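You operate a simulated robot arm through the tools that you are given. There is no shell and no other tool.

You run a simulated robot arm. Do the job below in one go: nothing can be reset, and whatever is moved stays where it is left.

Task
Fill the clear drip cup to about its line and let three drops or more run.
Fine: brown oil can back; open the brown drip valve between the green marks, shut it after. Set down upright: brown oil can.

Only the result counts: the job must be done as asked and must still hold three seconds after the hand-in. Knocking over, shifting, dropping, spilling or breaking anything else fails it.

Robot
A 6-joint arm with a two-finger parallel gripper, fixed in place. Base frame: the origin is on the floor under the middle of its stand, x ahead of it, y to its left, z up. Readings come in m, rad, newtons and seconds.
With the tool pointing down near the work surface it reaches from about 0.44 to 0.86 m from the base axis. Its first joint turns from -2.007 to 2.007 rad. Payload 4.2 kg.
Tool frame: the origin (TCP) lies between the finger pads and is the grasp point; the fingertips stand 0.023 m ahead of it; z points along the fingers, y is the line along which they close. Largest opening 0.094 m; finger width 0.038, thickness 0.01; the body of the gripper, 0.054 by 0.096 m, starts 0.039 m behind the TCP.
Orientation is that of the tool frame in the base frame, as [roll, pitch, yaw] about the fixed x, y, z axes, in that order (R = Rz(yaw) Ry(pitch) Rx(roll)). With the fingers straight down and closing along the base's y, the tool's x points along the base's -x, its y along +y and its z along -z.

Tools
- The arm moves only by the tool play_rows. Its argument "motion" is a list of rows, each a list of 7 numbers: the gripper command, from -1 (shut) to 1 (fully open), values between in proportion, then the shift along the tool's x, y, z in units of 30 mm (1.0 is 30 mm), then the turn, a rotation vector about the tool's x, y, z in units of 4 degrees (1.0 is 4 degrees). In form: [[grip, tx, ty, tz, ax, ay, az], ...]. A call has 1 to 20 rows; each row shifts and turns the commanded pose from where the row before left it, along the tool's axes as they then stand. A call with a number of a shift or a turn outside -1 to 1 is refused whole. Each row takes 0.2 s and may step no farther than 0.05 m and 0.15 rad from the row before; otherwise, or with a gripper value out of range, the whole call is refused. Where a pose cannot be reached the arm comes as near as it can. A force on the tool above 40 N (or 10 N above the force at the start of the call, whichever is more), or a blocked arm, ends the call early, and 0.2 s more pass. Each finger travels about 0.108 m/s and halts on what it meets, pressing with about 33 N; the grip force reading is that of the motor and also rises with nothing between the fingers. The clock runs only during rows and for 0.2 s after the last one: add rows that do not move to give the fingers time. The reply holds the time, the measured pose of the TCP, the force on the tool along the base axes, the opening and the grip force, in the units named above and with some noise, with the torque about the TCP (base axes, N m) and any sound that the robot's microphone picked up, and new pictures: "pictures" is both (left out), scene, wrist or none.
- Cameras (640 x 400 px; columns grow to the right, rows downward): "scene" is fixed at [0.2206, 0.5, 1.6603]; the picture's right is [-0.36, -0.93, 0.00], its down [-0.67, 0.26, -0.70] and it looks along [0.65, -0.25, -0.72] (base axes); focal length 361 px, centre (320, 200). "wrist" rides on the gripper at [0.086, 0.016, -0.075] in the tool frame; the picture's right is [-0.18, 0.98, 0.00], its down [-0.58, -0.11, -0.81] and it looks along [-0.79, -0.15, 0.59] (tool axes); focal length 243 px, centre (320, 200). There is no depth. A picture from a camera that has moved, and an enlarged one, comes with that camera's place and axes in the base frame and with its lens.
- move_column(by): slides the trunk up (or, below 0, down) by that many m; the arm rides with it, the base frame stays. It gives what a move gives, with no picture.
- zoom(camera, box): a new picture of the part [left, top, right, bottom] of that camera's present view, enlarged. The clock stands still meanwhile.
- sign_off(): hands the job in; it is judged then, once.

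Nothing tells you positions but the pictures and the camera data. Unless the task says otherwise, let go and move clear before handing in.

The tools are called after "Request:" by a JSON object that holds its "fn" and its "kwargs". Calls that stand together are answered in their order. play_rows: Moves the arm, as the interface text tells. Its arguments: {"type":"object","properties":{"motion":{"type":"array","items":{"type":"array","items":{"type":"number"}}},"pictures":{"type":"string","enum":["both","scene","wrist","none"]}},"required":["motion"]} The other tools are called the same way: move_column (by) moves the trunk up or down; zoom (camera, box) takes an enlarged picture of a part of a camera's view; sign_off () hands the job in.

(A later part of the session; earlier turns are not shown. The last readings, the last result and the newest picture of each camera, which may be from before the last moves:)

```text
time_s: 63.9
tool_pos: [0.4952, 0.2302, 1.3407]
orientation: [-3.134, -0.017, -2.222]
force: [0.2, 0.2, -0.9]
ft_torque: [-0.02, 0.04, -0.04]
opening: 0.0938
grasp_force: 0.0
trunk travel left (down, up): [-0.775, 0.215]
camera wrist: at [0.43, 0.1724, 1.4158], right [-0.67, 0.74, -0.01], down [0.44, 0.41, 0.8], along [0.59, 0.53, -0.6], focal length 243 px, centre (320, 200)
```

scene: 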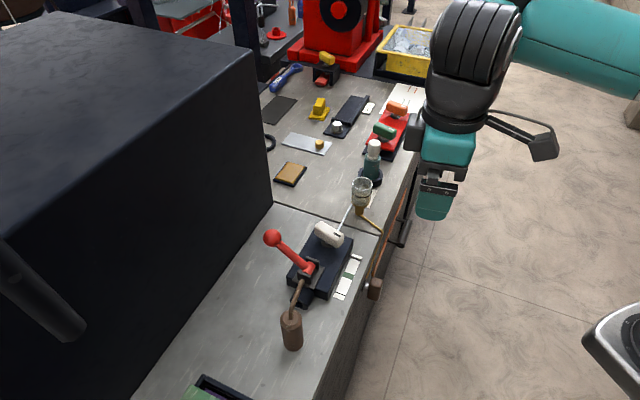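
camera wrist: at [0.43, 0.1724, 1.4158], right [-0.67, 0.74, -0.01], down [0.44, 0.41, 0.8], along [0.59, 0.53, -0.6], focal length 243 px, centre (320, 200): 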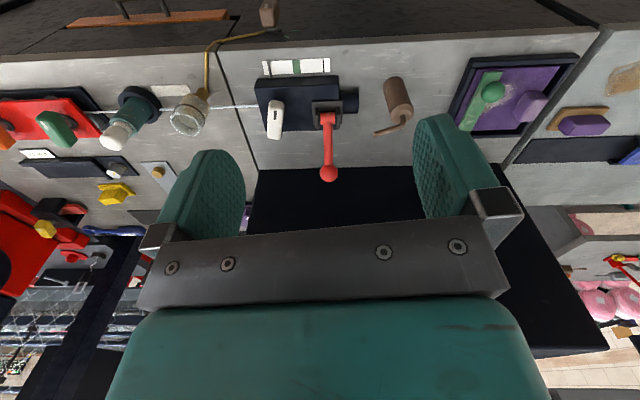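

Now the wrist camera shows the whole bench front. I'll zoom in for precise measurements of the can, cup, and device in between.

Request:
{"fn": "zoom", "kwargs": {"camera": "wrist", "box": [340, 50, 440, 150]}}

Request:
{"fn": "zoom", "kwargs": {"camera": "wrist", "box": [80, 0, 340, 190]}}

Request:
{"fn": "zoom", "kwargs": {"camera": "scene", "box": [260, 260, 330, 360]}}

```text
4.00 times, centred on (390, 100) of wrist
camera zoom: at [0.43, 0.1724, 1.4158], right [-0.67, 0.74, -0.01], down [0.44, 0.41, 0.8], along [0.59, 0.53, -0.6], focal length 970 px, centre (40, 600)
```

zoom: 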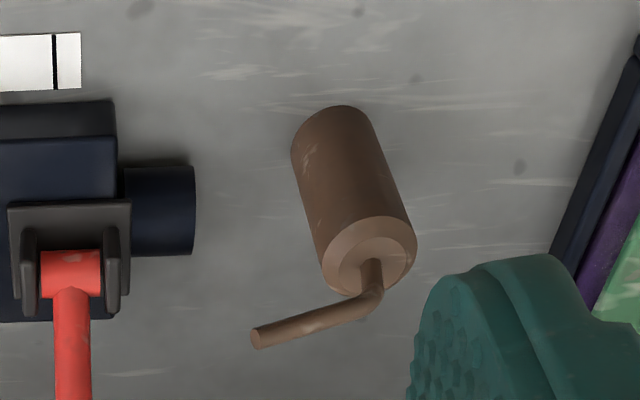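

```text
2.11 times, centred on (210, 95) of wrist
camera zoom: at [0.43, 0.1724, 1.4158], right [-0.67, 0.74, -0.01], down [0.44, 0.41, 0.8], along [0.59, 0.53, -0.6], focal length 511 px, centre (552, 421)
```

zoom: 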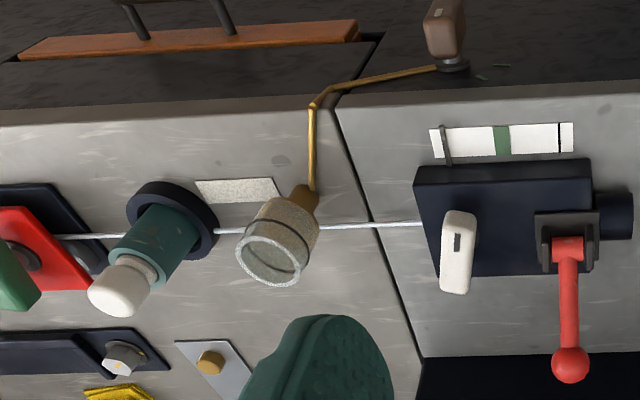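

```text
4.00 times, centred on (295, 310) of scene
camera zoom: at [0.2206, 0.5, 1.6603], right [-0.36, -0.93, 0.0], down [-0.67, 0.26, -0.7], along [0.65, -0.25, -0.72], focal length 1445 px, centre (420, -240)
```

zoom: 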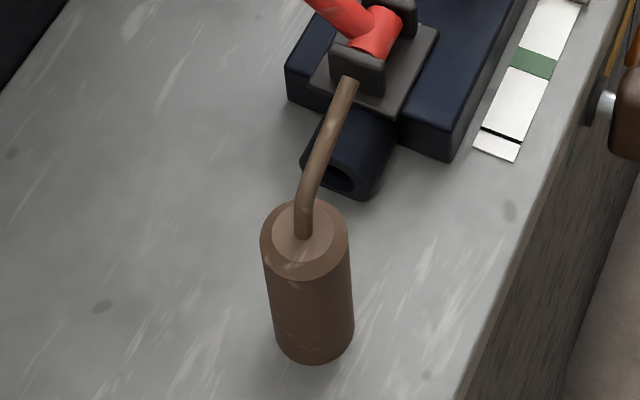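

I now have good fixes: the table top is at z≈0.945, and the can axis is at (0.519, 0.442), about 9.5 cm tall and 4 cm across. Its spout points along the bench. The cup rim centre is at (0.787, 0.171, 1.049). Next I pitch the hand to about 42° below horizontal, facing the bench squarely.

Request:
{"fn": "play_rows", "kwargs": {"motion": [[1, 0, 0, 0, 0, 0, 0.73], [1, 0, 0, 0, 0, 0, 0.73], [1, 0, 0, 0, 0, -1, 0], [1, 0, 0, 0, 0, -1, 0], [1, 0, 0, 0, 0, -1, 0], [1, 0, 0, 0, 0, -1, 0], [1, 0, 0, 0, 0, -1, 0], [1, 0, 0, 0, 0, -1, 0], [1, 0, 0, 0, 0, -1, 0], [1, 0, 0, 0, 0, -1, 0], [1, 0, 0, 0, 0, -1, 0], [1, 0, 0, 0, 0, -1, 0], [1, 0, 0, 0, 0, -1, 0], [1, 0, 0, 0, 0, -1, 0]], "pictures": "both"}}

```text
time_s: 66.9
tool_pos: [0.5654, 0.3176, 1.499]
orientation: [-3.132, 0.818, -2.313]
force: [-0.1, 0.1, 0.2]
ft_torque: [-0.02, -0.02, 0.03]
opening: 0.0941
grasp_force: 0.1
out of reach, approached as far as the arm can: row 3, 4, 5, 6, 7, 8, 9, 10, 11, 12, 13, 14
trunk travel left (down, up): [-0.775, 0.215]
camera wrist: at [0.4758, 0.2452, 1.4854], right [-0.64, 0.76, 0.13], down [-0.06, -0.21, 0.98], along [0.77, 0.61, 0.18], focal length 243 px, centre (320, 200)
```

scene: 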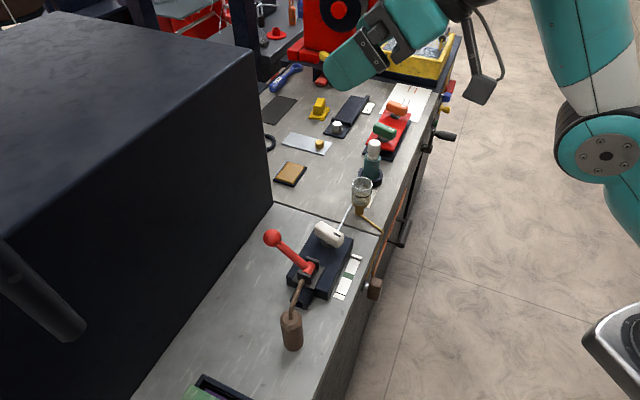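
wrist: 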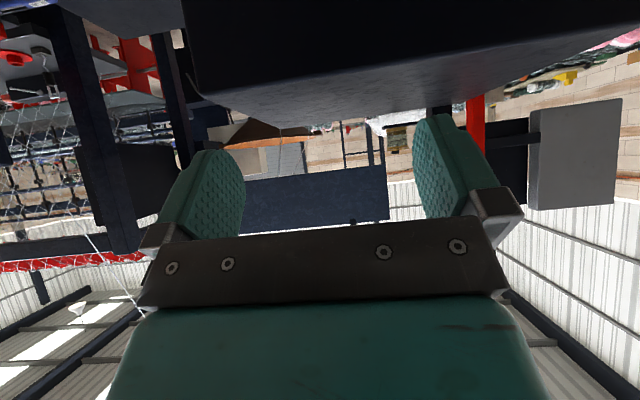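

The wrist was simply too close to the arm's own axis there, and the pitch itself is fine. I'll move outward over the can side, keeping this pitch.

Request:
{"fn": "play_rows", "kwargs": {"motion": [[1, 0.7, 0.64, 0.88, 0, 0, 0], [1, 0.7, 0.64, 0.88, 0, 0, 0], [1, 0.7, 0.64, 0.88, 0, 0, 0], [1, 0.7, 0.64, 0.88, 0, 0, 0], [1, 0.7, 0.64, 0.88, 0, 0, 0], [1, 0.7, 0.64, 0.88, 0, 0, 0], [1, 0, 0, 0, 0, 0, 0]], "pictures": "both"}}

Request:
{"fn": "zoom", "kwargs": {"camera": "scene", "box": [630, 0, 640, 400]}}

```text
time_s: 68.5
tool_pos: [0.4875, 0.3633, 1.4913]
orientation: [-3.133, 0.793, -2.315]
force: [-0.7, 0.1, 0.2]
ft_torque: [-0.04, -0.04, 0.03]
opening: 0.094
grasp_force: 0.0
out of reach, approached as far as the arm can: row 1, 2, 3, 4, 5, 6
trunk travel left (down, up): [-0.775, 0.215]
camera wrist: at [0.3987, 0.2924, 1.4815], right [-0.63, 0.76, 0.12], down [-0.04, -0.19, 0.98], along [0.77, 0.62, 0.15], focal length 243 px, centre (320, 200)
```

scene: 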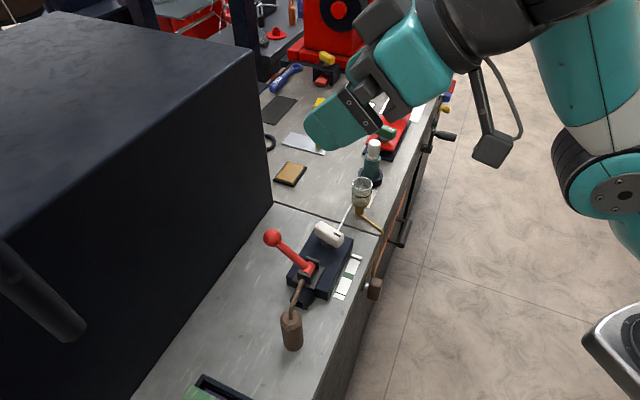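
wrist: 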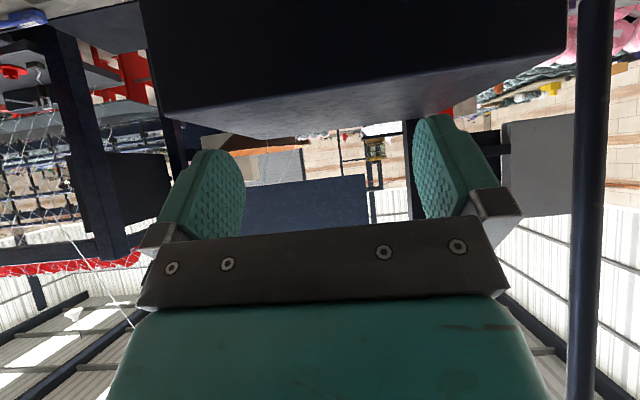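

```text
1.00 times, centred on (635, 200) of scene (not enlarged: the box is as wide or as high as the picture)
camera zoom: at [0.2206, 0.5, 1.6603], right [-0.36, -0.93, 0.0], down [-0.67, 0.26, -0.7], along [0.65, -0.25, -0.72], focal length 361 px, centre (5, 200)
```

zoom: 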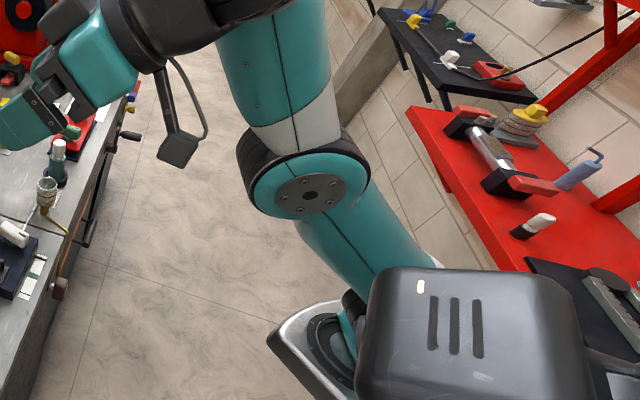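

The wrist seems held by a joint limit rather than by reach. To understand the arm's geometry I'll lower the trunk with the joints unchanged and compare pictures.

Request:
{"fn": "move_column", "kwargs": {"by": -0.25}}

Request:
{"fn": "zoom", "kwargs": {"camera": "scene", "box": [630, 0, 640, 400]}}

Request:
{"fn": "zoom", "kwargs": {"camera": "scene", "box": [400, 0, 640, 400]}}

```text
time_s: 71.1
tool_pos: [0.489, 0.3645, 1.2403]
orientation: [-3.131, 0.794, -2.313]
force: [1.1, -0.3, 0.3]
ft_torque: [-0.01, 0.01, 0.03]
opening: 0.0941
grasp_force: 0.2
trunk travel left (down, up): [-0.525, 0.465]
```

```text
1.00 times, centred on (635, 200) of scene (not enlarged: the box is as wide or as high as the picture)
camera zoom: at [0.2206, 0.5, 1.6603], right [-0.36, -0.93, 0.0], down [-0.67, 0.26, -0.7], along [0.65, -0.25, -0.72], focal length 361 px, centre (5, 200)
```

zoom: 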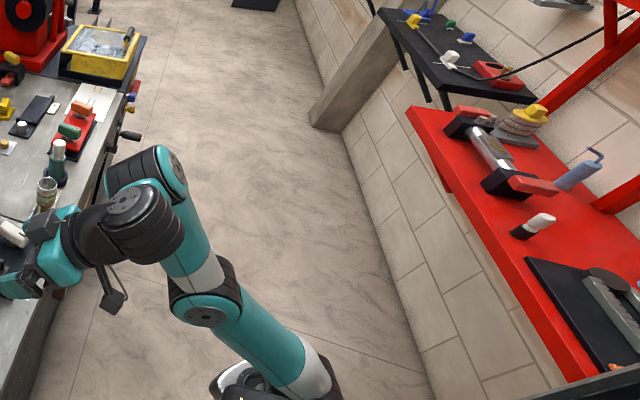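

```text
1.00 times, centred on (520, 200) of scene (not enlarged: the box is as wide or as high as the picture)
camera zoom: at [0.2206, 0.5, 1.6603], right [-0.36, -0.93, 0.0], down [-0.67, 0.26, -0.7], along [0.65, -0.25, -0.72], focal length 361 px, centre (120, 200)
```

zoom: 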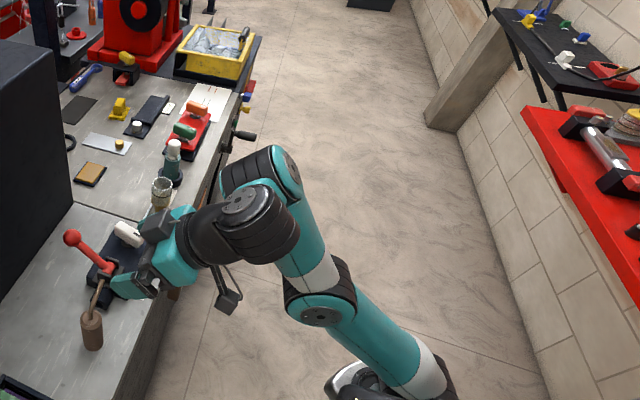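

Now the whole arm is visible. I'll probe small moves from here to learn which directions are blocked.

Request:
{"fn": "play_rows", "kwargs": {"motion": [[1, -0.36, 0, 0.35, 0, 0, 0], [1, -0.36, 0, 0.35, 0, 0, 0]], "pictures": "none"}}

Request:
{"fn": "play_rows", "kwargs": {"motion": [[1, 0.36, 0, 0.35, 0, 0, 0], [1, 0.36, 0, 0.35, 0, 0, 0]], "pictures": "none"}}

Request:
{"fn": "play_rows", "kwargs": {"motion": [[1, 0, 0.5, 0, 0, 0, 0], [1, 0, 0.5, 0, 0, 0, 0]], "pictures": "none"}}

Request:
{"fn": "play_rows", "kwargs": {"motion": [[1, 0, 0, 0, 0, -1, 0], [1, 0, 0, 0, 0, -1, 0]], "pictures": "none"}}

```text
time_s: 71.7
tool_pos: [0.5003, 0.3618, 1.2448]
orientation: [-3.131, 0.789, -2.313]
force: [-0.1, -1.0, 0.3]
ft_torque: [-0.01, -0.03, -0.01]
opening: 0.094
grasp_force: 0.0
out of reach, approached as far as the arm can: row 1, 2
trunk travel left (down, up): [-0.525, 0.465]
```

```text
time_s: 72.3
tool_pos: [0.5004, 0.3613, 1.2379]
orientation: [-3.133, 0.788, -2.313]
force: [0.2, -0.7, -0.3]
ft_torque: [-0.02, 0.02, 0.02]
opening: 0.0939
grasp_force: 0.1
out of reach, approached as far as the arm can: row 1, 2
trunk travel left (down, up): [-0.525, 0.465]
```

```text
time_s: 72.9
tool_pos: [0.4752, 0.3722, 1.2394]
orientation: [-3.133, 0.789, -2.314]
force: [0.7, -0.2, -0.4]
ft_torque: [-0.03, 0.04, 0.01]
opening: 0.094
grasp_force: 0.0
out of reach, approached as far as the arm can: row 1, 2
trunk travel left (down, up): [-0.525, 0.465]
```

```text
time_s: 73.5
tool_pos: [0.4744, 0.3721, 1.2394]
orientation: [-3.132, 0.789, -2.314]
force: [-0.1, -0.4, -0.8]
ft_torque: [0.05, -0.02, 0.01]
opening: 0.0941
grasp_force: 0.0
out of reach, approached as far as the arm can: row 1, 2
trunk travel left (down, up): [-0.525, 0.465]
```

Forward, down and pitch-up are blocked together, which points to the wrist-bend joint being at its limit. The other wrist posture (flipped over) should allow forward reaching with the camera on top. I'll first go back to a relaxed tool-down pose by pivoting around the wrist.

Request:
{"fn": "play_rows", "kwargs": {"motion": [[1, 0.384, 0, 0, 0, 1, 0], [1, 0.384, 0, 0, 0, 1, 0], [1, 0.384, 0, 0, 0, 1, 0], [1, 0.384, 0, 0, 0, 1, 0], [1, 0.384, 0, 0, 0, 1, 0], [1, 0.384, 0, 0, 0, 1, 0], [1, 0.384, 0, 0, 0, 1, 0], [1, 0.384, 0, 0, 0, 1, 0], [1, 0.384, 0, 0, 0, 1, 0], [1, 0.384, 0, 0, 0, 1, 0], [1, 0.384, 0, 0, 0, 1, 0], [1, 0, 0, 0, 0, 0, 0]], "pictures": "none"}}

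Request:
{"fn": "zoom", "kwargs": {"camera": "scene", "box": [400, 0, 640, 400]}}

```text
time_s: 76.1
tool_pos: [0.3981, 0.2899, 1.1866]
orientation: [-3.134, 0.021, -2.318]
force: [0.2, -0.6, -0.3]
ft_torque: [0.0, 0.0, 0.0]
opening: 0.094
grasp_force: 0.0
trunk travel left (down, up): [-0.525, 0.465]
```

```text
1.00 times, centred on (520, 200) of scene (not enlarged: the box is as wide or as high as the picture)
camera zoom: at [0.2206, 0.5, 1.6603], right [-0.36, -0.93, 0.0], down [-0.67, 0.26, -0.7], along [0.65, -0.25, -0.72], focal length 361 px, centre (120, 200)
```

zoom: 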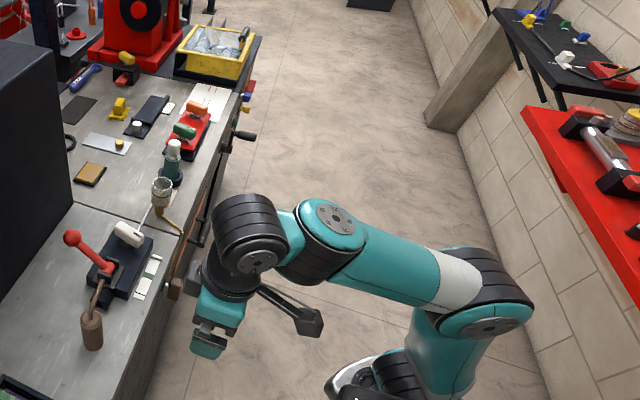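

The tool is back to straight down. I'll zoom in on the wrist to read its joint axes properly.

Request:
{"fn": "zoom", "kwargs": {"camera": "scene", "box": [370, 160, 640, 330]}}

Request:
{"fn": "zoom", "kwargs": {"camera": "scene", "box": [520, 200, 640, 400]}}

```text
2.35 times, centred on (505, 245) of scene
camera zoom: at [0.2206, 0.5, 1.6603], right [-0.36, -0.93, 0.0], down [-0.67, 0.26, -0.7], along [0.65, -0.25, -0.72], focal length 850 px, centre (-115, 94)
```

zoom: 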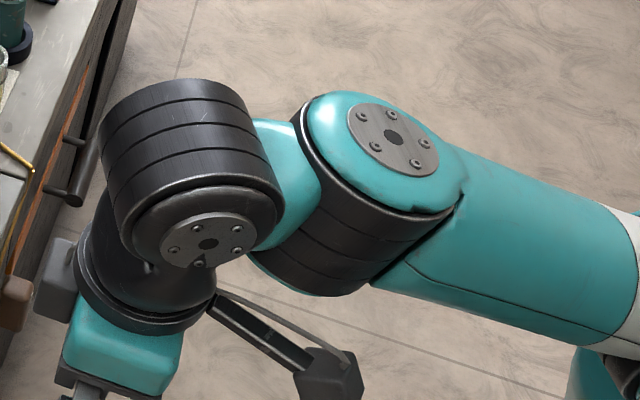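

```text
2.00 times, centred on (580, 300) of scene
camera zoom: at [0.2206, 0.5, 1.6603], right [-0.36, -0.93, 0.0], down [-0.67, 0.26, -0.7], along [0.65, -0.25, -0.72], focal length 722 px, centre (-200, 0)
```

zoom: 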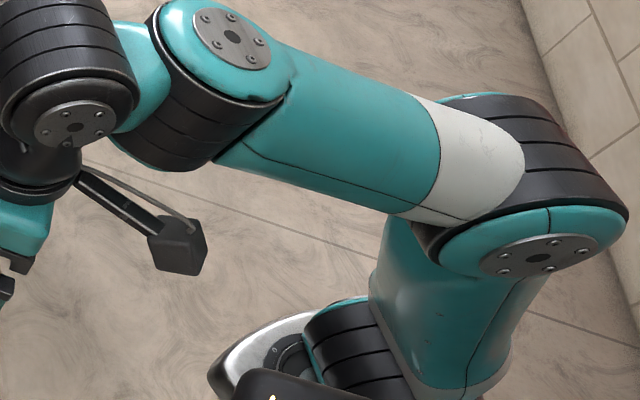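

This arm has a different wrist than I assumed: the blocked motion is only straight-ahead pitching. Pitching towards a heading to the right of the arm's own direction should be free. I'll yaw the hand to face +x, then pitch it up while pivoting about the wrist.

Request:
{"fn": "play_rows", "kwargs": {"motion": [[1, 0, 0, 0, 0, 0, 1], [1, 0, 0, 0, 0, 0, 1], [1, 0, 0, 0, 0, 0, 1], [1, 0, 0, 0, 0, 0, 1], [1, 0, 0, 0, 0, 0, 1], [1, 0, 0, 0, 0, 0, 1], [1, 0, 0, 0, 0, 0, 1], [1, 0, 0, 0, 0, 0, 1], [1, 0, 0, 0, 0, 0, 1], [1, 0, 0, 0, 0, 0, 1], [1, 0, 0, 0, 0, 0, 1], [1, 0, 0, 0, 0, 0, 1], [1, 0, 0, 0, 0, 0, 0]], "pictures": "none"}}

Request:
{"fn": "play_rows", "kwargs": {"motion": [[1, -0.384, 0, 0, 0, -1, 0], [1, -0.384, 0, 0, 0, -1, 0], [1, -0.384, 0, 0, 0, -1, 0], [1, -0.384, 0, 0, 0, -1, 0], [1, -0.384, 0, 0, 0, -1, 0], [1, -0.384, 0, 0, 0, -1, 0], [1, -0.384, 0, 0, 0, -1, 0], [1, -0.384, 0, 0, 0, -1, 0], [1, 0, 0, 0, 0, 0, 0]], "pictures": "scene"}}

```text
time_s: 78.9
tool_pos: [0.3979, 0.2897, 1.1866]
orientation: [3.128, 0.019, 3.125]
force: [0.2, 0.0, -0.6]
ft_torque: [0.0, 0.0, 0.02]
opening: 0.0939
grasp_force: 0.1
trunk travel left (down, up): [-0.525, 0.465]
```

```text
time_s: 80.9
tool_pos: [0.4934, 0.2761, 1.2023]
orientation: [3.107, 0.56, 3.114]
force: [-0.3, -1.3, 0.1]
ft_torque: [0.0, -0.02, 0.01]
opening: 0.0939
grasp_force: 0.1
out of reach, approached as far as the arm can: row 8
trunk travel left (down, up): [-0.525, 0.465]
```

scene: 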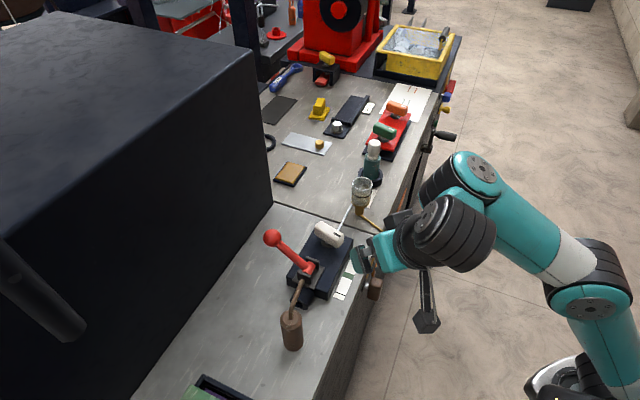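

Request:
{"fn": "zoom", "kwargs": {"camera": "scene", "box": [340, 130, 640, 330]}}

Request:
{"fn": "play_rows", "kwargs": {"motion": [[1, 0, 0, 0, 0, 0, 0], [1, -0.384, 0, 0, 0, -1, 0], [1, -0.384, 0, 0, 0, -1, 0]], "pictures": "none"}}

```text
2.00 times, centred on (490, 230) of scene
camera zoom: at [0.2206, 0.5, 1.6603], right [-0.36, -0.93, 0.0], down [-0.67, 0.26, -0.7], along [0.65, -0.25, -0.72], focal length 722 px, centre (-20, 140)
```

zoom: 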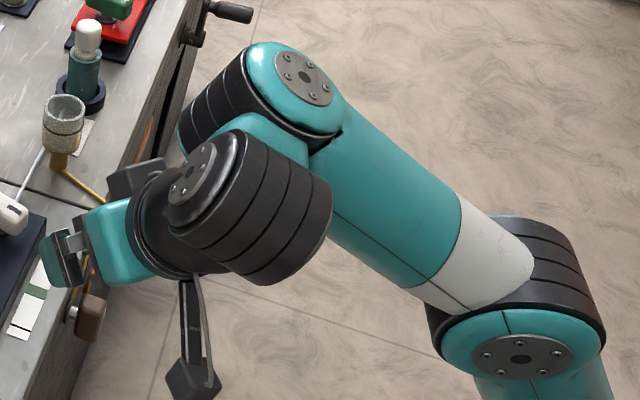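

```text
time_s: 81.7
tool_pos: [0.5471, 0.2624, 1.2275]
orientation: [3.072, 0.659, 3.116]
force: [0.6, -0.1, 0.7]
ft_torque: [0.02, 0.02, -0.02]
opening: 0.0939
grasp_force: 0.1
out of reach, approached as far as the arm can: row 2, 3
trunk travel left (down, up): [-0.525, 0.465]
```

Request:
{"fn": "zoom", "kwargs": {"camera": "scene", "box": [340, 130, 640, 330]}}

Request:
{"fn": "zoom", "kwargs": {"camera": "scene", "box": [440, 200, 640, 400]}}

```text
2.00 times, centred on (490, 230) of scene
camera zoom: at [0.2206, 0.5, 1.6603], right [-0.36, -0.93, 0.0], down [-0.67, 0.26, -0.7], along [0.65, -0.25, -0.72], focal length 722 px, centre (-20, 140)
```

zoom: 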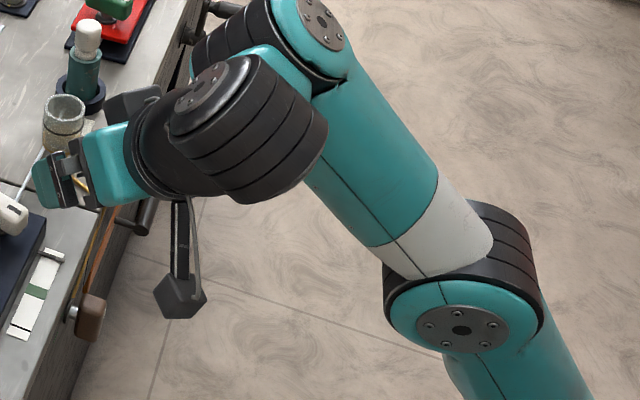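

```text
2.00 times, centred on (540, 300) of scene
camera zoom: at [0.2206, 0.5, 1.6603], right [-0.36, -0.93, 0.0], down [-0.67, 0.26, -0.7], along [0.65, -0.25, -0.72], focal length 722 px, centre (-120, 0)
```

zoom: 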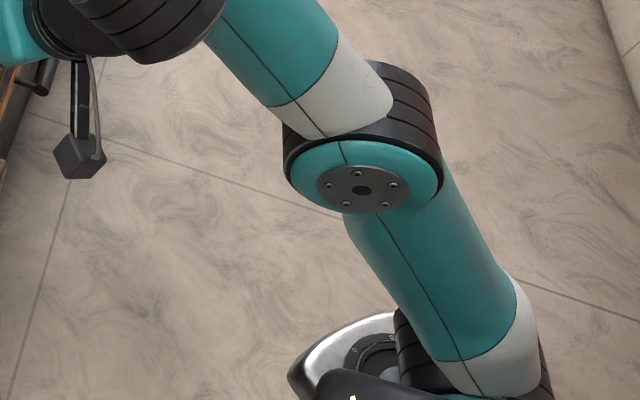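

I'll go back to tool-down and test the tilt freedom in the other directions (sideways and backward), so I can plan the grasp within what this wrist can do.

Request:
{"fn": "play_rows", "kwargs": {"motion": [[1, 0.384, 0, 0, 0.4, 1, 0], [1, 0.384, 0, 0, 0.4, 1, 0], [1, 0.384, 0, 0, 0.2, 1, 0], [1, 0.384, 0, 0, 0, 1, 0], [1, 0.384, 0, 0, 0, 1, 0], [1, 0.384, 0, 0, 0, 1, 0], [1, 0.384, 0, 0, 0, 1, 0], [1, 0.384, 0, 0, 0, 1, 0], [1, 0.384, 0, 0, 0, 1, 0], [1, 0.16, 0, 0, 0, 0.44, 0], [1, 0, 0, 0, 0, 0, 0]], "pictures": "none"}}

Request:
{"fn": "play_rows", "kwargs": {"motion": [[1, 0, 0.384, 0, -1, 0, 0], [1, 0, 0.384, 0, -1, 0, 0], [1, 0, 0.384, 0, -1, 0, 0], [1, 0, 0.384, 0, -1, 0, 0], [1, 0, 0.384, 0, -1, 0, 0], [1, 0, 0.384, 0, -1, 0, 0], [1, 0, 0.384, 0, -1, 0, 0], [1, 0, 0.384, 0, -1, 0, 0], [1, 0, 0.384, 0, -1, 0, 0], [1, 0, 0.384, 0, -1, 0, 0], [1, 0, 0, 0, 0, 0, 0]], "pictures": "scene"}}

```text
time_s: 84.1
tool_pos: [0.4478, 0.2647, 1.1875]
orientation: [-3.124, 0.018, 3.111]
force: [-0.1, 0.7, -0.3]
ft_torque: [0.01, 0.04, -0.01]
opening: 0.0939
grasp_force: 0.0
trunk travel left (down, up): [-0.525, 0.465]
```

```text
time_s: 86.5
tool_pos: [0.4521, 0.3727, 1.2217]
orientation: [2.461, 0.018, 3.107]
force: [0.3, 0.3, -0.1]
ft_torque: [0.0, 0.0, 0.0]
opening: 0.094
grasp_force: 0.1
trunk travel left (down, up): [-0.525, 0.465]
```

scene: 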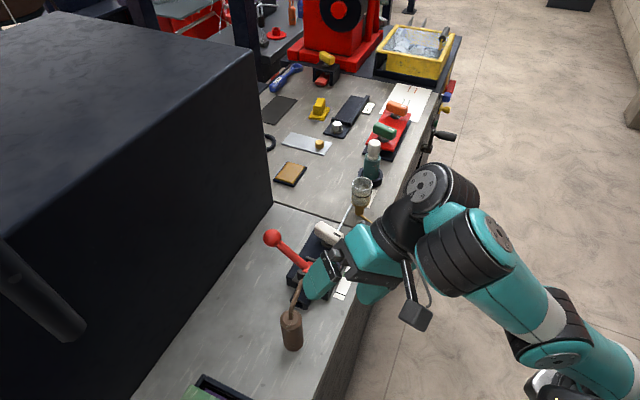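

Tilting the hand toward +y is completely free. I'll continue this tilt and then swing the heading back toward the bench normal.

Request:
{"fn": "play_rows", "kwargs": {"motion": [[1, 0, 0.384, 0, -1, 0, 0], [1, 0, 0.384, 0, -1, 0, 0], [1, 0, 0.384, 0, -1, 0, 0], [1, 0, 0.384, 0, -1, 0, 0], [1, 0, 0.384, 0, -1, 0, 0], [1, 0, 0.384, 0, -1, 0, 0], [1, 0, 0, 0, 0, 0, 0]], "pictures": "scene"}}

```text
time_s: 88.1
tool_pos: [0.3878, 0.2913, 1.3725]
orientation: [2.078, 0.019, 3.106]
force: [0.1, 0.2, -0.3]
ft_torque: [0.01, -0.01, 0.05]
opening: 0.0939
grasp_force: 0.0
out of reach, approached as far as the arm can: row 2, 3, 4, 5, 6
trunk travel left (down, up): [-0.525, 0.465]
```

scene: 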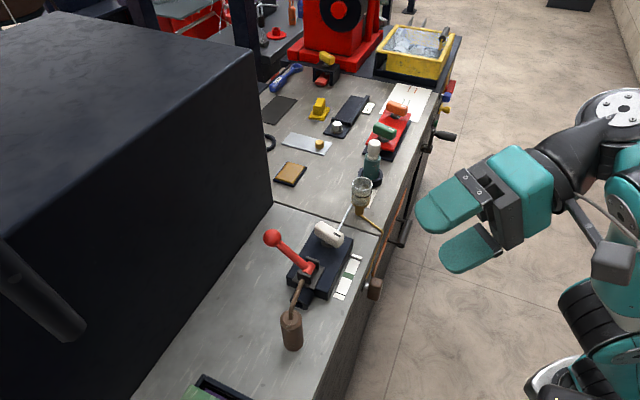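

Request:
{"fn": "play_rows", "kwargs": {"motion": [[1, 0, -0.384, 0, 1, 0, 0], [1, 0, -0.384, 0, 1, 0, 0], [1, 0, -0.384, 0, 1, 0, 0], [1, 0, -0.384, 0, 1, 0, 0], [1, 0, -0.384, 0, 1, 0, 0], [1, 0, -0.384, 0, 1, 0, 0], [1, 0, -0.384, 0, 1, 0, 0], [1, 0, -0.384, 0, 1, 0, 0], [1, 0, -0.384, 0, 1, 0, 0], [1, 0, -0.384, 0, 1, 0, 0], [1, 0, -0.384, 0, 1, 0, 0], [1, 0, -0.384, 0, 1, 0, 0], [1, 0, -0.384, 0, 1, 0, 0], [1, 0, -0.384, 0, 1, 0, 0], [1, 0, -0.384, 0, 1, 0, 0], [1, 0, 0, 0, 0, 0, 0]], "pictures": "none"}}

Request:
{"fn": "zoom", "kwargs": {"camera": "scene", "box": [400, 0, 640, 400]}}

```text
time_s: 91.5
tool_pos: [0.3871, 0.1582, 1.2812]
orientation: [3.09, 0.02, 3.108]
force: [-0.8, 0.5, -0.4]
ft_torque: [-0.02, -0.01, -0.01]
opening: 0.0939
grasp_force: 0.0
out of reach, approached as far as the arm can: row 1
trunk travel left (down, up): [-0.525, 0.465]
```

```text
1.00 times, centred on (520, 200) of scene (not enlarged: the box is as wide or as high as the picture)
camera zoom: at [0.2206, 0.5, 1.6603], right [-0.36, -0.93, 0.0], down [-0.67, 0.26, -0.7], along [0.65, -0.25, -0.72], focal length 361 px, centre (120, 200)
```

zoom: 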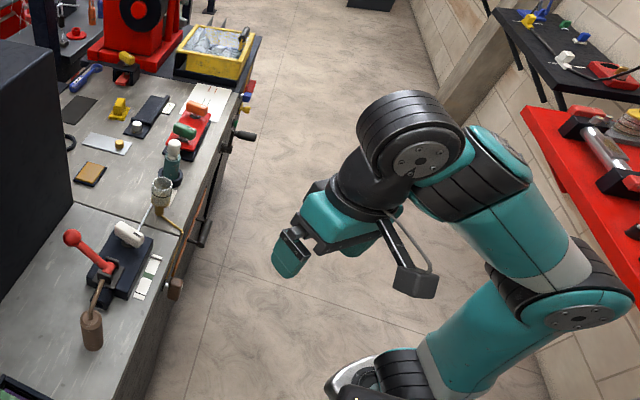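

The picture shows the wrist works when the hand starts in line with the forearm's perpendicular, so I should pitch exactly in the arm's own plane from the earlier relaxed pose. I'll return there first.

Request:
{"fn": "play_rows", "kwargs": {"motion": [[1, -0.07, 0.88, 0.63, 0.73, 0, 0], [1, -0.07, 0.88, 0.63, 0, 0, 0], [1, -0.07, 0.88, 0.63, 0, 0, 0], [1, -0.07, 0.88, 0.63, 0, 0, 0], [1, -0.07, 0.88, 0.63, 0, 0, 0], [1, 0, 0, 0, 0, 0, -1], [1, 0, 0, 0, 0, 0, -1], [1, 0, 0, 0, 0, 0, -1], [1, 0, 0, 0, 0, 0, -1], [1, 0, 0, 0, 0, 0, -1], [1, 0, 0, 0, 0, 0, -1], [1, 0, 0, 0, 0, 0, -1], [1, 0, 0, 0, 0, 0, -1], [1, 0, 0, 0, 0, 0, -1], [1, 0, 0, 0, 0, 0, -1], [1, 0, 0, 0, 0, 0, -1], [1, 0, 0, 0, 0, 0, -1], [1, 0, 0, 0, 0, 0, 0]], "pictures": "none"}}

Request:
{"fn": "zoom", "kwargs": {"camera": "scene", "box": [400, 0, 640, 400]}}

```text
time_s: 95.3
tool_pos: [0.4043, 0.2924, 1.1902]
orientation: [-3.129, 0.011, -2.335]
force: [-0.4, 0.1, -0.5]
ft_torque: [0.03, 0.02, 0.01]
opening: 0.0941
grasp_force: 0.1
trunk travel left (down, up): [-0.525, 0.465]
```

```text
1.00 times, centred on (520, 200) of scene (not enlarged: the box is as wide or as high as the picture)
camera zoom: at [0.2206, 0.5, 1.6603], right [-0.36, -0.93, 0.0], down [-0.67, 0.26, -0.7], along [0.65, -0.25, -0.72], focal length 361 px, centre (120, 200)
```

zoom: 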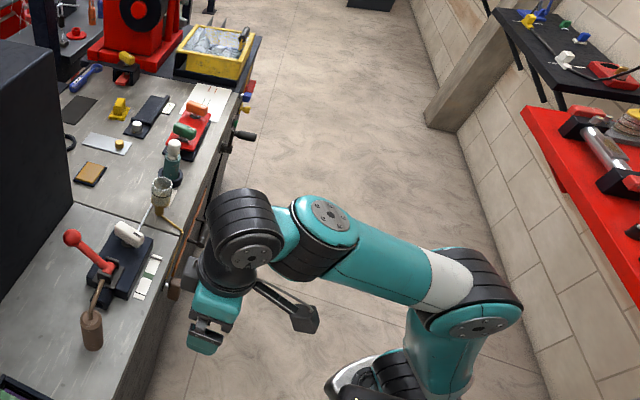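

Same relaxed pose as before, so now I'll pitch in the arm's plane with a few rows and watch.

Request:
{"fn": "play_rows", "kwargs": {"motion": [[1, -0.384, 0, 0, 0, -1, 0], [1, -0.384, 0, 0, 0, -1, 0], [1, -0.384, 0, 0, 0, -1, 0], [1, 0, 0, 0, 0, 0, 0]], "pictures": "none"}}

Request:
{"fn": "zoom", "kwargs": {"camera": "scene", "box": [400, 0, 640, 400]}}

```text
time_s: 96.3
tool_pos: [0.4268, 0.3161, 1.193]
orientation: [-3.13, 0.222, -2.332]
force: [0.1, -0.5, -0.5]
ft_torque: [-0.02, -0.01, 0.03]
opening: 0.0941
grasp_force: 0.1
trunk travel left (down, up): [-0.525, 0.465]
```

```text
1.00 times, centred on (520, 200) of scene (not enlarged: the box is as wide or as high as the picture)
camera zoom: at [0.2206, 0.5, 1.6603], right [-0.36, -0.93, 0.0], down [-0.67, 0.26, -0.7], along [0.65, -0.25, -0.72], focal length 361 px, centre (120, 200)
```

zoom: 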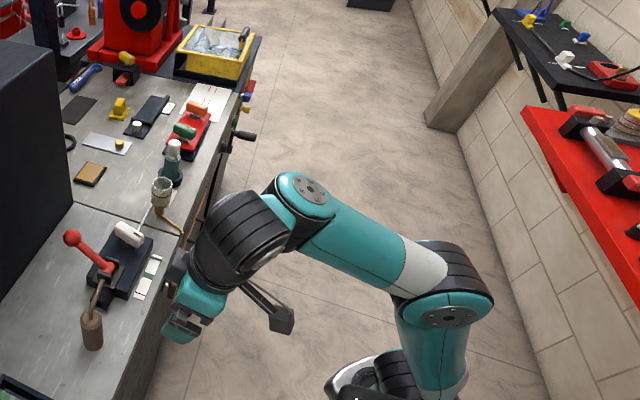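

Request:
{"fn": "zoom", "kwargs": {"camera": "scene", "box": [360, 140, 640, 320]}}

Request:
{"fn": "play_rows", "kwargs": {"motion": [[1, -0.384, 0, 0, 0, -1, 0], [1, -0.384, 0, 0, 0, -1, 0], [1, 0, 0, 0, 0, 0, 0]], "pictures": "none"}}

Request:
{"fn": "zoom", "kwargs": {"camera": "scene", "box": [360, 140, 640, 320]}}

```text
2.22 times, centred on (500, 230) of scene
camera zoom: at [0.2206, 0.5, 1.6603], right [-0.36, -0.93, 0.0], down [-0.67, 0.26, -0.7], along [0.65, -0.25, -0.72], focal length 803 px, centre (-80, 133)
```

zoom: 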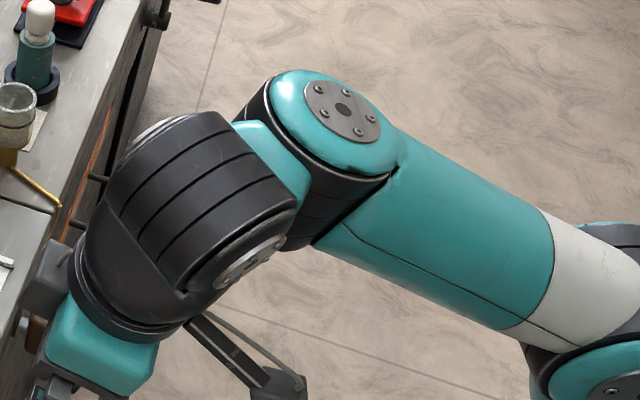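

```text
time_s: 97.1
tool_pos: [0.4424, 0.3328, 1.2]
orientation: [-3.128, 0.366, -2.33]
force: [0.1, 0.2, 0.1]
ft_torque: [0.0, 0.0, 0.0]
opening: 0.0937
grasp_force: 0.1
trunk travel left (down, up): [-0.525, 0.465]
```

```text
2.22 times, centred on (500, 230) of scene
camera zoom: at [0.2206, 0.5, 1.6603], right [-0.36, -0.93, 0.0], down [-0.67, 0.26, -0.7], along [0.65, -0.25, -0.72], focal length 803 px, centre (-80, 133)
```

zoom: 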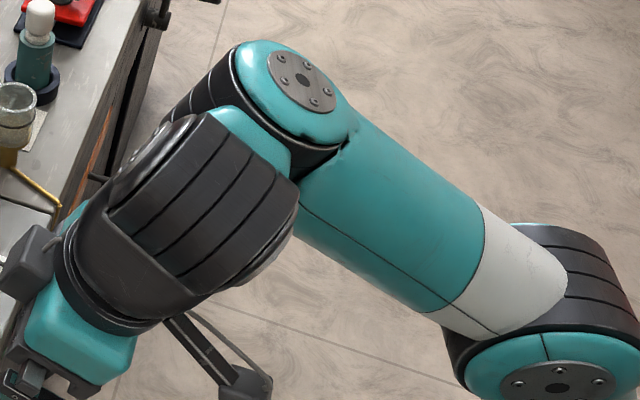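

The arm is following now (21° pitch, no flags), though the wrist took a sideways elbow of its own. Moving outward and down should straighten it, so I'll do that at constant orientation and check.

Request:
{"fn": "play_rows", "kwargs": {"motion": [[1, 0.0, 0, 0.8, 0, 0, 0], [1, 0.0, 0, 0.8, 0, 0, 0], [1, 0.0, 0, 0.8, 0, 0, 0], [1, -0.5, 0, 0.3, 0, 0, 0], [1, -0.5, 0, 0.3, 0, 0, 0], [1, 0, 0, 0, 0, 0, 0]], "pictures": "none"}}

Request:
{"fn": "zoom", "kwargs": {"camera": "scene", "box": [400, 0, 640, 400]}}

```text
time_s: 98.5
tool_pos: [0.4889, 0.3848, 1.1367]
orientation: [-3.128, 0.364, -2.333]
force: [-0.5, -0.2, -0.5]
ft_torque: [0.01, -0.05, -0.01]
opening: 0.0941
grasp_force: 0.0
out of reach, approached as far as the arm can: row 2, 3
trunk travel left (down, up): [-0.525, 0.465]
```

```text
1.00 times, centred on (520, 200) of scene (not enlarged: the box is as wide or as high as the picture)
camera zoom: at [0.2206, 0.5, 1.6603], right [-0.36, -0.93, 0.0], down [-0.67, 0.26, -0.7], along [0.65, -0.25, -0.72], focal length 361 px, centre (120, 200)
```

zoom: 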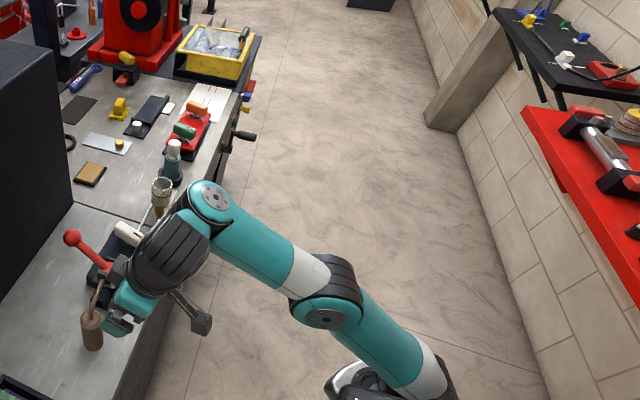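

Request:
{"fn": "zoom", "kwargs": {"camera": "scene", "box": [260, 150, 500, 330]}}

Request:
{"fn": "play_rows", "kwargs": {"motion": [[1, -0.384, 0, 0, 0, -1, 0], [1, -0.384, 0, 0, 0, -1, 0], [1, 0, 0, 0, 0, 0, 0]], "pictures": "none"}}

Request:
{"fn": "zoom", "kwargs": {"camera": "scene", "box": [260, 150, 500, 330]}}

```text
2.22 times, centred on (380, 240) of scene
camera zoom: at [0.2206, 0.5, 1.6603], right [-0.36, -0.93, 0.0], down [-0.67, 0.26, -0.7], along [0.65, -0.25, -0.72], focal length 803 px, centre (187, 111)
```

zoom: 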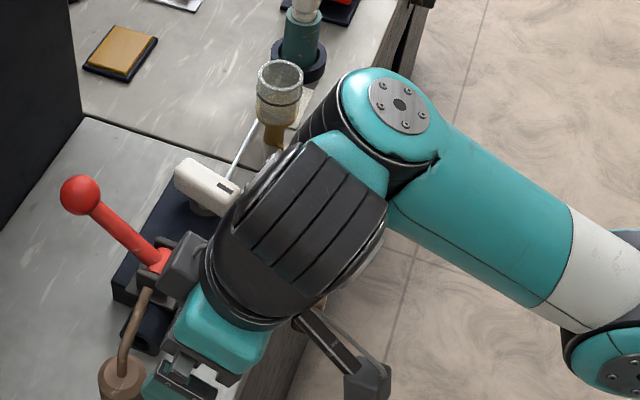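

```text
time_s: 99.3
tool_pos: [0.5038, 0.399, 1.1469]
orientation: [-3.128, 0.502, -2.329]
force: [0.6, 0.1, 0.7]
ft_torque: [-0.01, -0.01, -0.03]
opening: 0.0939
grasp_force: 0.0
trunk travel left (down, up): [-0.525, 0.465]
```

```text
2.22 times, centred on (380, 240) of scene
camera zoom: at [0.2206, 0.5, 1.6603], right [-0.36, -0.93, 0.0], down [-0.67, 0.26, -0.7], along [0.65, -0.25, -0.72], focal length 803 px, centre (187, 111)
```

zoom: 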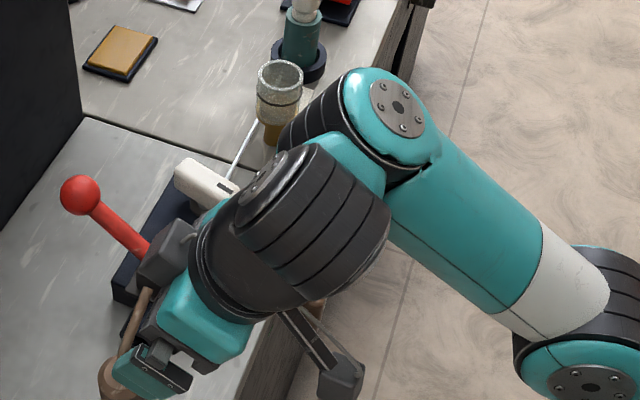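

No flags and the pitch is now 29°. I'll continue in small steps, rotating about the grip point so the fingers stay clear of the spout.

Request:
{"fn": "play_rows", "kwargs": {"motion": [[1, 0, 0, 0, 0, -1, 0], [1, 0, 0, 0, 0, -1, 0], [1, 0, 0, 0, 0, 0, 0]], "pictures": "none"}}

Request:
{"fn": "play_rows", "kwargs": {"motion": [[1, 0, 0, 0, 0, -1, 0], [1, 0, 0, 0, 0, -1, 0], [1, 0, 0, 0, 0, 0, 0]], "pictures": "scene"}}

```text
time_s: 100.1
tool_pos: [0.5051, 0.4043, 1.151]
orientation: [-3.127, 0.634, -2.327]
force: [-0.2, 0.3, 0.3]
ft_torque: [0.01, -0.02, -0.01]
opening: 0.0942
grasp_force: 0.0
out of reach, approached as far as the arm can: row 2
trunk travel left (down, up): [-0.525, 0.465]
```

```text
time_s: 100.9
tool_pos: [0.5063, 0.4045, 1.1514]
orientation: [-3.127, 0.632, -2.328]
force: [0.9, 0.1, -0.5]
ft_torque: [0.0, -0.05, -0.03]
opening: 0.0942
grasp_force: 0.1
out of reach, approached as far as the arm can: row 1, 2
trunk travel left (down, up): [-0.525, 0.465]
```

scene: 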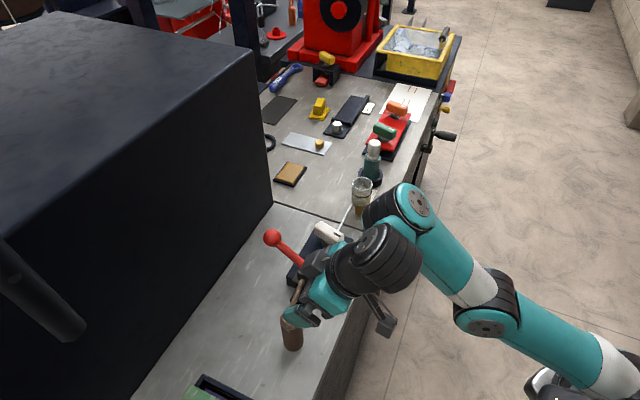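

The hand is at about 54° below horizontal, facing the bench squarely, right above the can, which is good enough for a grasp. The small box on the hand's upper side could touch the spout, so I'll lift a little and roll the hand half a turn to put the camera on top.

Request:
{"fn": "move_column", "kwargs": {"by": 0.12}}

Request:
{"fn": "play_rows", "kwargs": {"motion": [[1, 0, 0, 0, 0, 0, -1], [1, 0, 0, 0, 0, 0, -1], [1, 0, 0, 0, 0, 0, -1], [1, 0, 0, 0, 0, 0, -1], [1, 0, 0, 0, 0, 0, -1], [1, 0, 0, 0, 0, 0, -1], [1, 0, 0, 0, 0, 0, -1], [1, 0, 0, 0, 0, 0, -1], [1, 0, 0, 0, 0, 0, -1], [1, 0, 0, 0, 0, 0, -1], [1, 0, 0, 0, 0, 0, -1], [1, 0, 0, 0, 0, 0, -1], [1, 0, 0, 0, 0, 0, -1], [1, 0, 0, 0, 0, 0, -1], [1, 0, 0, 0, 0, 0, -1], [1, 0, 0, 0, 0, 0, -1], [1, 0, 0, 0, 0, 0, -1], [1, 0, 0, 0, 0, 0, -1], [1, 0, 0, 0, 0, 0, -1], [1, 0, 0, 0, 0, 0, -1]], "pictures": "scene"}}

```text
time_s: 102.4
tool_pos: [0.5055, 0.4031, 1.2717]
orientation: [-3.127, 0.634, -2.329]
force: [1.1, 0.2, 1.2]
ft_torque: [0.0, -0.01, -0.02]
opening: 0.0942
grasp_force: 0.1
trunk travel left (down, up): [-0.645, 0.345]
```

```text
time_s: 106.6
tool_pos: [0.5052, 0.4048, 1.2715]
orientation: [-2.515, 0.089, -0.907]
force: [0.5, 0.8, 1.0]
ft_torque: [-0.02, 0.02, -0.04]
opening: 0.0941
grasp_force: 0.0
trunk travel left (down, up): [-0.645, 0.345]
```

scene: 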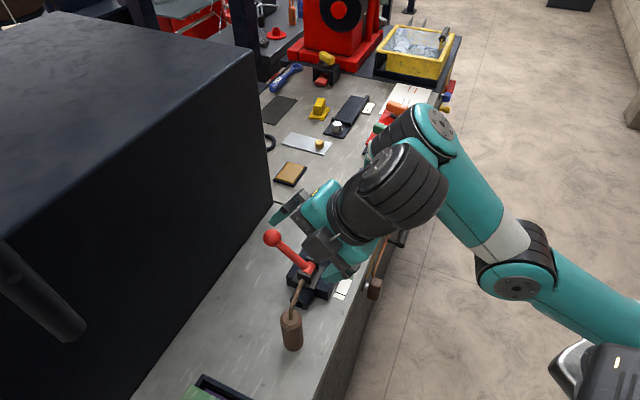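

Request:
{"fn": "play_rows", "kwargs": {"motion": [[1, 0, 0, 0, 0, 0, -1], [1, 0, 0, 0, 0, 0, -1], [1, 0, 0, 0, 0, 0, -1], [1, 0, 0, 0, 0, 0, -1], [1, 0, 0, 0, 0, 0, -1], [1, 0, 0, 0, 0, 0, -1], [1, 0, 0, 0, 0, 0, -1], [1, 0, 0, 0, 0, 0, -1], [1, 0, 0, 0, 0, 0, -1], [1, 0, 0, 0, 0, 0, -1], [1, 0, 0, 0, 0, 0, -1], [1, 0, 0, 0, 0, 0, -1], [1, 0, 0, 0, 0, 0, -1], [1, 0, 0, 0, 0, 0, -1], [1, 0, 0, 0, 0, 0, -1], [1, 0, 0, 0, 0, 0, -1], [1, 0, 0, 0, 0, 0, -1], [1, 0, 0, 0, 0, 0, -1], [1, 0, 0, 0, 0, 0, -1], [1, 0, 0, 0, 0, 0, -1]], "pictures": "none"}}

Request:
{"fn": "play_rows", "kwargs": {"motion": [[1, 0, 0, 0, 0, 0, -1], [1, 0, 0, 0, 0, 0, -1], [1, 0, 0, 0, 0, 0, -1], [1, 0, 0, 0, 0, 0, -1], [1, 0, 0, 0, 0, 0, -1], [1, 0, 0, 0, 0, 0, 0]], "pictures": "both"}}

```text
time_s: 110.8
tool_pos: [0.5043, 0.4053, 1.2702]
orientation: [-2.911, -0.593, 0.391]
force: [-0.3, -0.2, -0.1]
ft_torque: [-0.02, -0.02, 0.0]
opening: 0.0942
grasp_force: 0.0
trunk travel left (down, up): [-0.645, 0.345]
```

```text
time_s: 112.2
tool_pos: [0.5045, 0.4055, 1.2717]
orientation: [3.127, -0.63, 0.816]
force: [-0.8, 1.2, -0.1]
ft_torque: [0.02, 0.0, -0.04]
opening: 0.094
grasp_force: 0.1
trunk travel left (down, up): [-0.645, 0.345]
camera wrist: at [0.5336, 0.4127, 1.3824], right [0.61, -0.79, -0.1], down [-0.74, -0.6, 0.31], along [-0.3, -0.12, -0.95], focal length 243 px, centre (320, 200)
```

scene: 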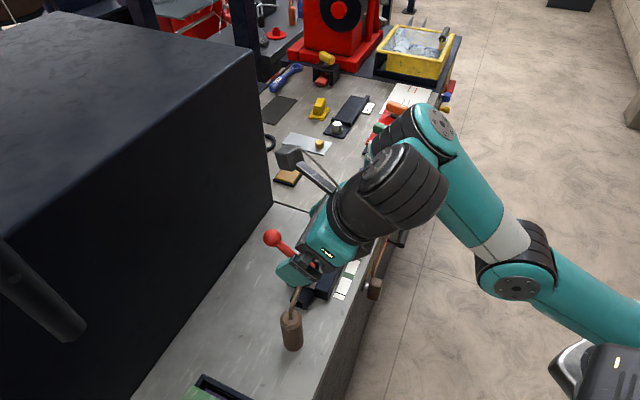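
wrist: 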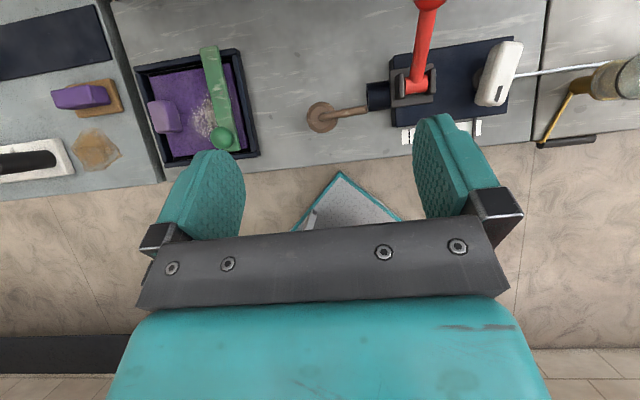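

The hand is now camera-up with a clear view straight down on the can, with no limits hit. I'll zoom in to measure the can's position relative to the hand.

Request:
{"fn": "zoom", "kwargs": {"camera": "wrist", "box": [270, 70, 400, 150]}}

Request:
{"fn": "zoom", "kwargs": {"camera": "scene", "box": [250, 130, 410, 360]}}

```text
4.92 times, centred on (335, 110) of wrist
camera zoom: at [0.5336, 0.4127, 1.3824], right [0.61, -0.79, -0.1], down [-0.74, -0.6, 0.31], along [-0.3, -0.12, -0.95], focal length 1194 px, centre (246, 643)
```

zoom: 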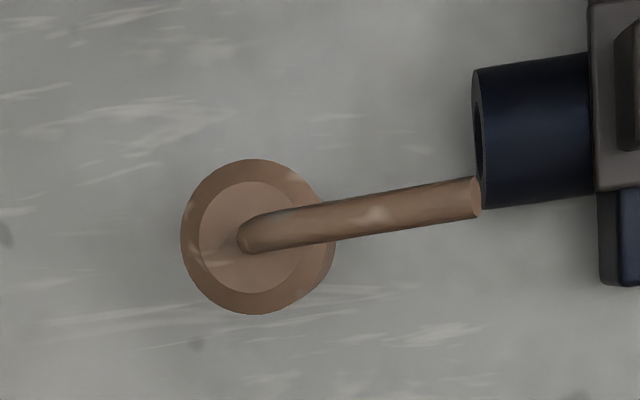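

```text
1.74 times, centred on (330, 245) of scene
camera zoom: at [0.2206, 0.5, 1.6603], right [-0.36, -0.93, 0.0], down [-0.67, 0.26, -0.7], along [0.65, -0.25, -0.72], focal length 628 px, centre (303, 122)
```

zoom: 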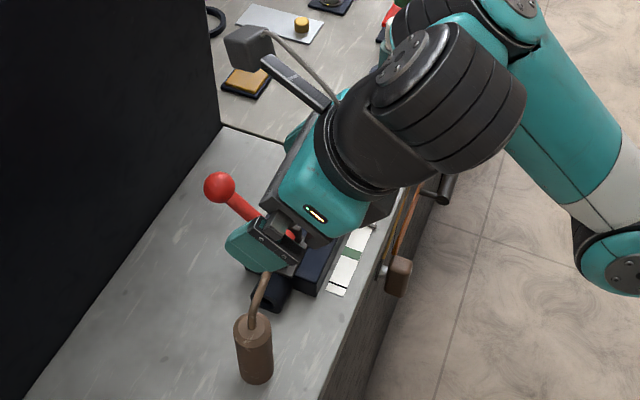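

The can top centre comes out at (0.518, 0.4395), matching before, and the spout tip is at (0.558, 0.401, 1.087). I'll shift the hand slightly so the right finger passes outside the spout, then descend with the trunk.

Request:
{"fn": "play_rows", "kwargs": {"motion": [[1, 0.284, 0.1, 0.206, 0, 0, 0], [1, 0.284, 0.1, 0.206, 0, 0, 0], [1, 0, 0, 0, 0, 0, 0]], "pictures": "none"}}

```text
time_s: 113.0
tool_pos: [0.5188, 0.4007, 1.2734]
orientation: [3.127, -0.627, 0.813]
force: [0.4, -0.7, 0.5]
ft_torque: [-0.02, 0.01, -0.02]
opening: 0.0941
grasp_force: 0.0
out of reach, approached as far as the arm can: row 1, 2
trunk travel left (down, up): [-0.645, 0.345]
```

Forward motion is limited by 1.4 cm at this pitch, so I'll lower the pitch by a few degrees to gain reach.

Request:
{"fn": "play_rows", "kwargs": {"motion": [[1, 0, 0, 0, 0, -1, 0], [1, 0.2, -0.13, 0.14, 0, 0, 0], [1, 0.2, -0.13, 0.14, 0, 0, 0], [1, 0, 0, 0, 0, 0, 0]], "pictures": "none"}}

```text
time_s: 114.0
tool_pos: [0.5229, 0.4177, 1.2734]
orientation: [3.126, -0.561, 0.812]
force: [0.3, -1.1, 0.3]
ft_torque: [-0.01, 0.01, -0.02]
opening: 0.0943
grasp_force: 0.1
trunk travel left (down, up): [-0.645, 0.345]
```

That worked with no flags; the hand is now 58° below horizontal. I'll fine-tune the position, then lower with the trunk to just above grasp height, staying offset from the spout.

Request:
{"fn": "play_rows", "kwargs": {"motion": [[1, -0.1, 0, -0.063, 0, 0, 0], [1, 0, 0, 0, 0, 0, 0]], "pictures": "none"}}

Request:
{"fn": "move_column", "kwargs": {"by": -0.13}}

Request:
{"fn": "zoom", "kwargs": {"camera": "wrist", "box": [0, 0, 640, 400]}}

Request:
{"fn": "zoom", "kwargs": {"camera": "scene", "box": [230, 200, 400, 380]}}

```text
time_s: 114.6
tool_pos: [0.5191, 0.4141, 1.2744]
orientation: [3.125, -0.563, 0.813]
force: [0.3, -0.3, -0.1]
ft_torque: [-0.04, 0.01, -0.02]
opening: 0.0939
grasp_force: 0.1
trunk travel left (down, up): [-0.645, 0.345]
```

```text
time_s: 116.2
tool_pos: [0.5206, 0.4138, 1.1435]
orientation: [3.127, -0.563, 0.813]
force: [-0.2, -0.1, 0.2]
ft_torque: [0.02, 0.02, -0.01]
opening: 0.0941
grasp_force: 0.1
trunk travel left (down, up): [-0.515, 0.475]
```

```text
1.00 times, centred on (320, 200) of wrist (not enlarged: the box is as wide or as high as the picture)
camera zoom: at [0.5536, 0.4281, 1.2528], right [0.6, -0.79, -0.09], down [-0.72, -0.59, 0.37], along [-0.34, -0.16, -0.92], focal length 243 px, centre (320, 200)
```

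zoom: 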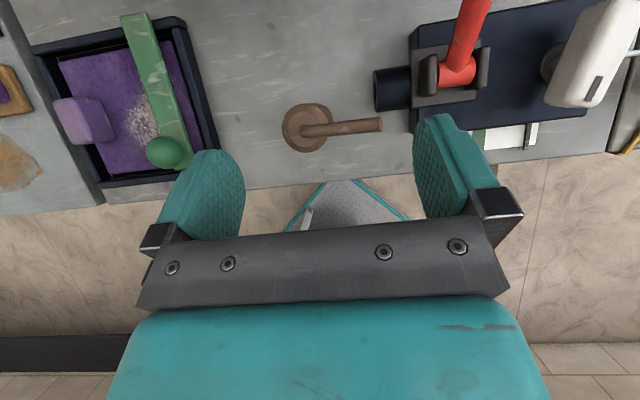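

```text
2.22 times, centred on (315, 290) of scene
camera zoom: at [0.2206, 0.5, 1.6603], right [-0.36, -0.93, 0.0], down [-0.67, 0.26, -0.7], along [0.65, -0.25, -0.72], focal length 803 px, centre (331, 0)
```

zoom: 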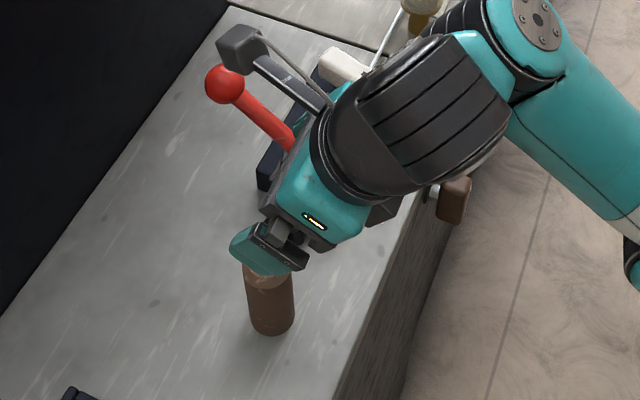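

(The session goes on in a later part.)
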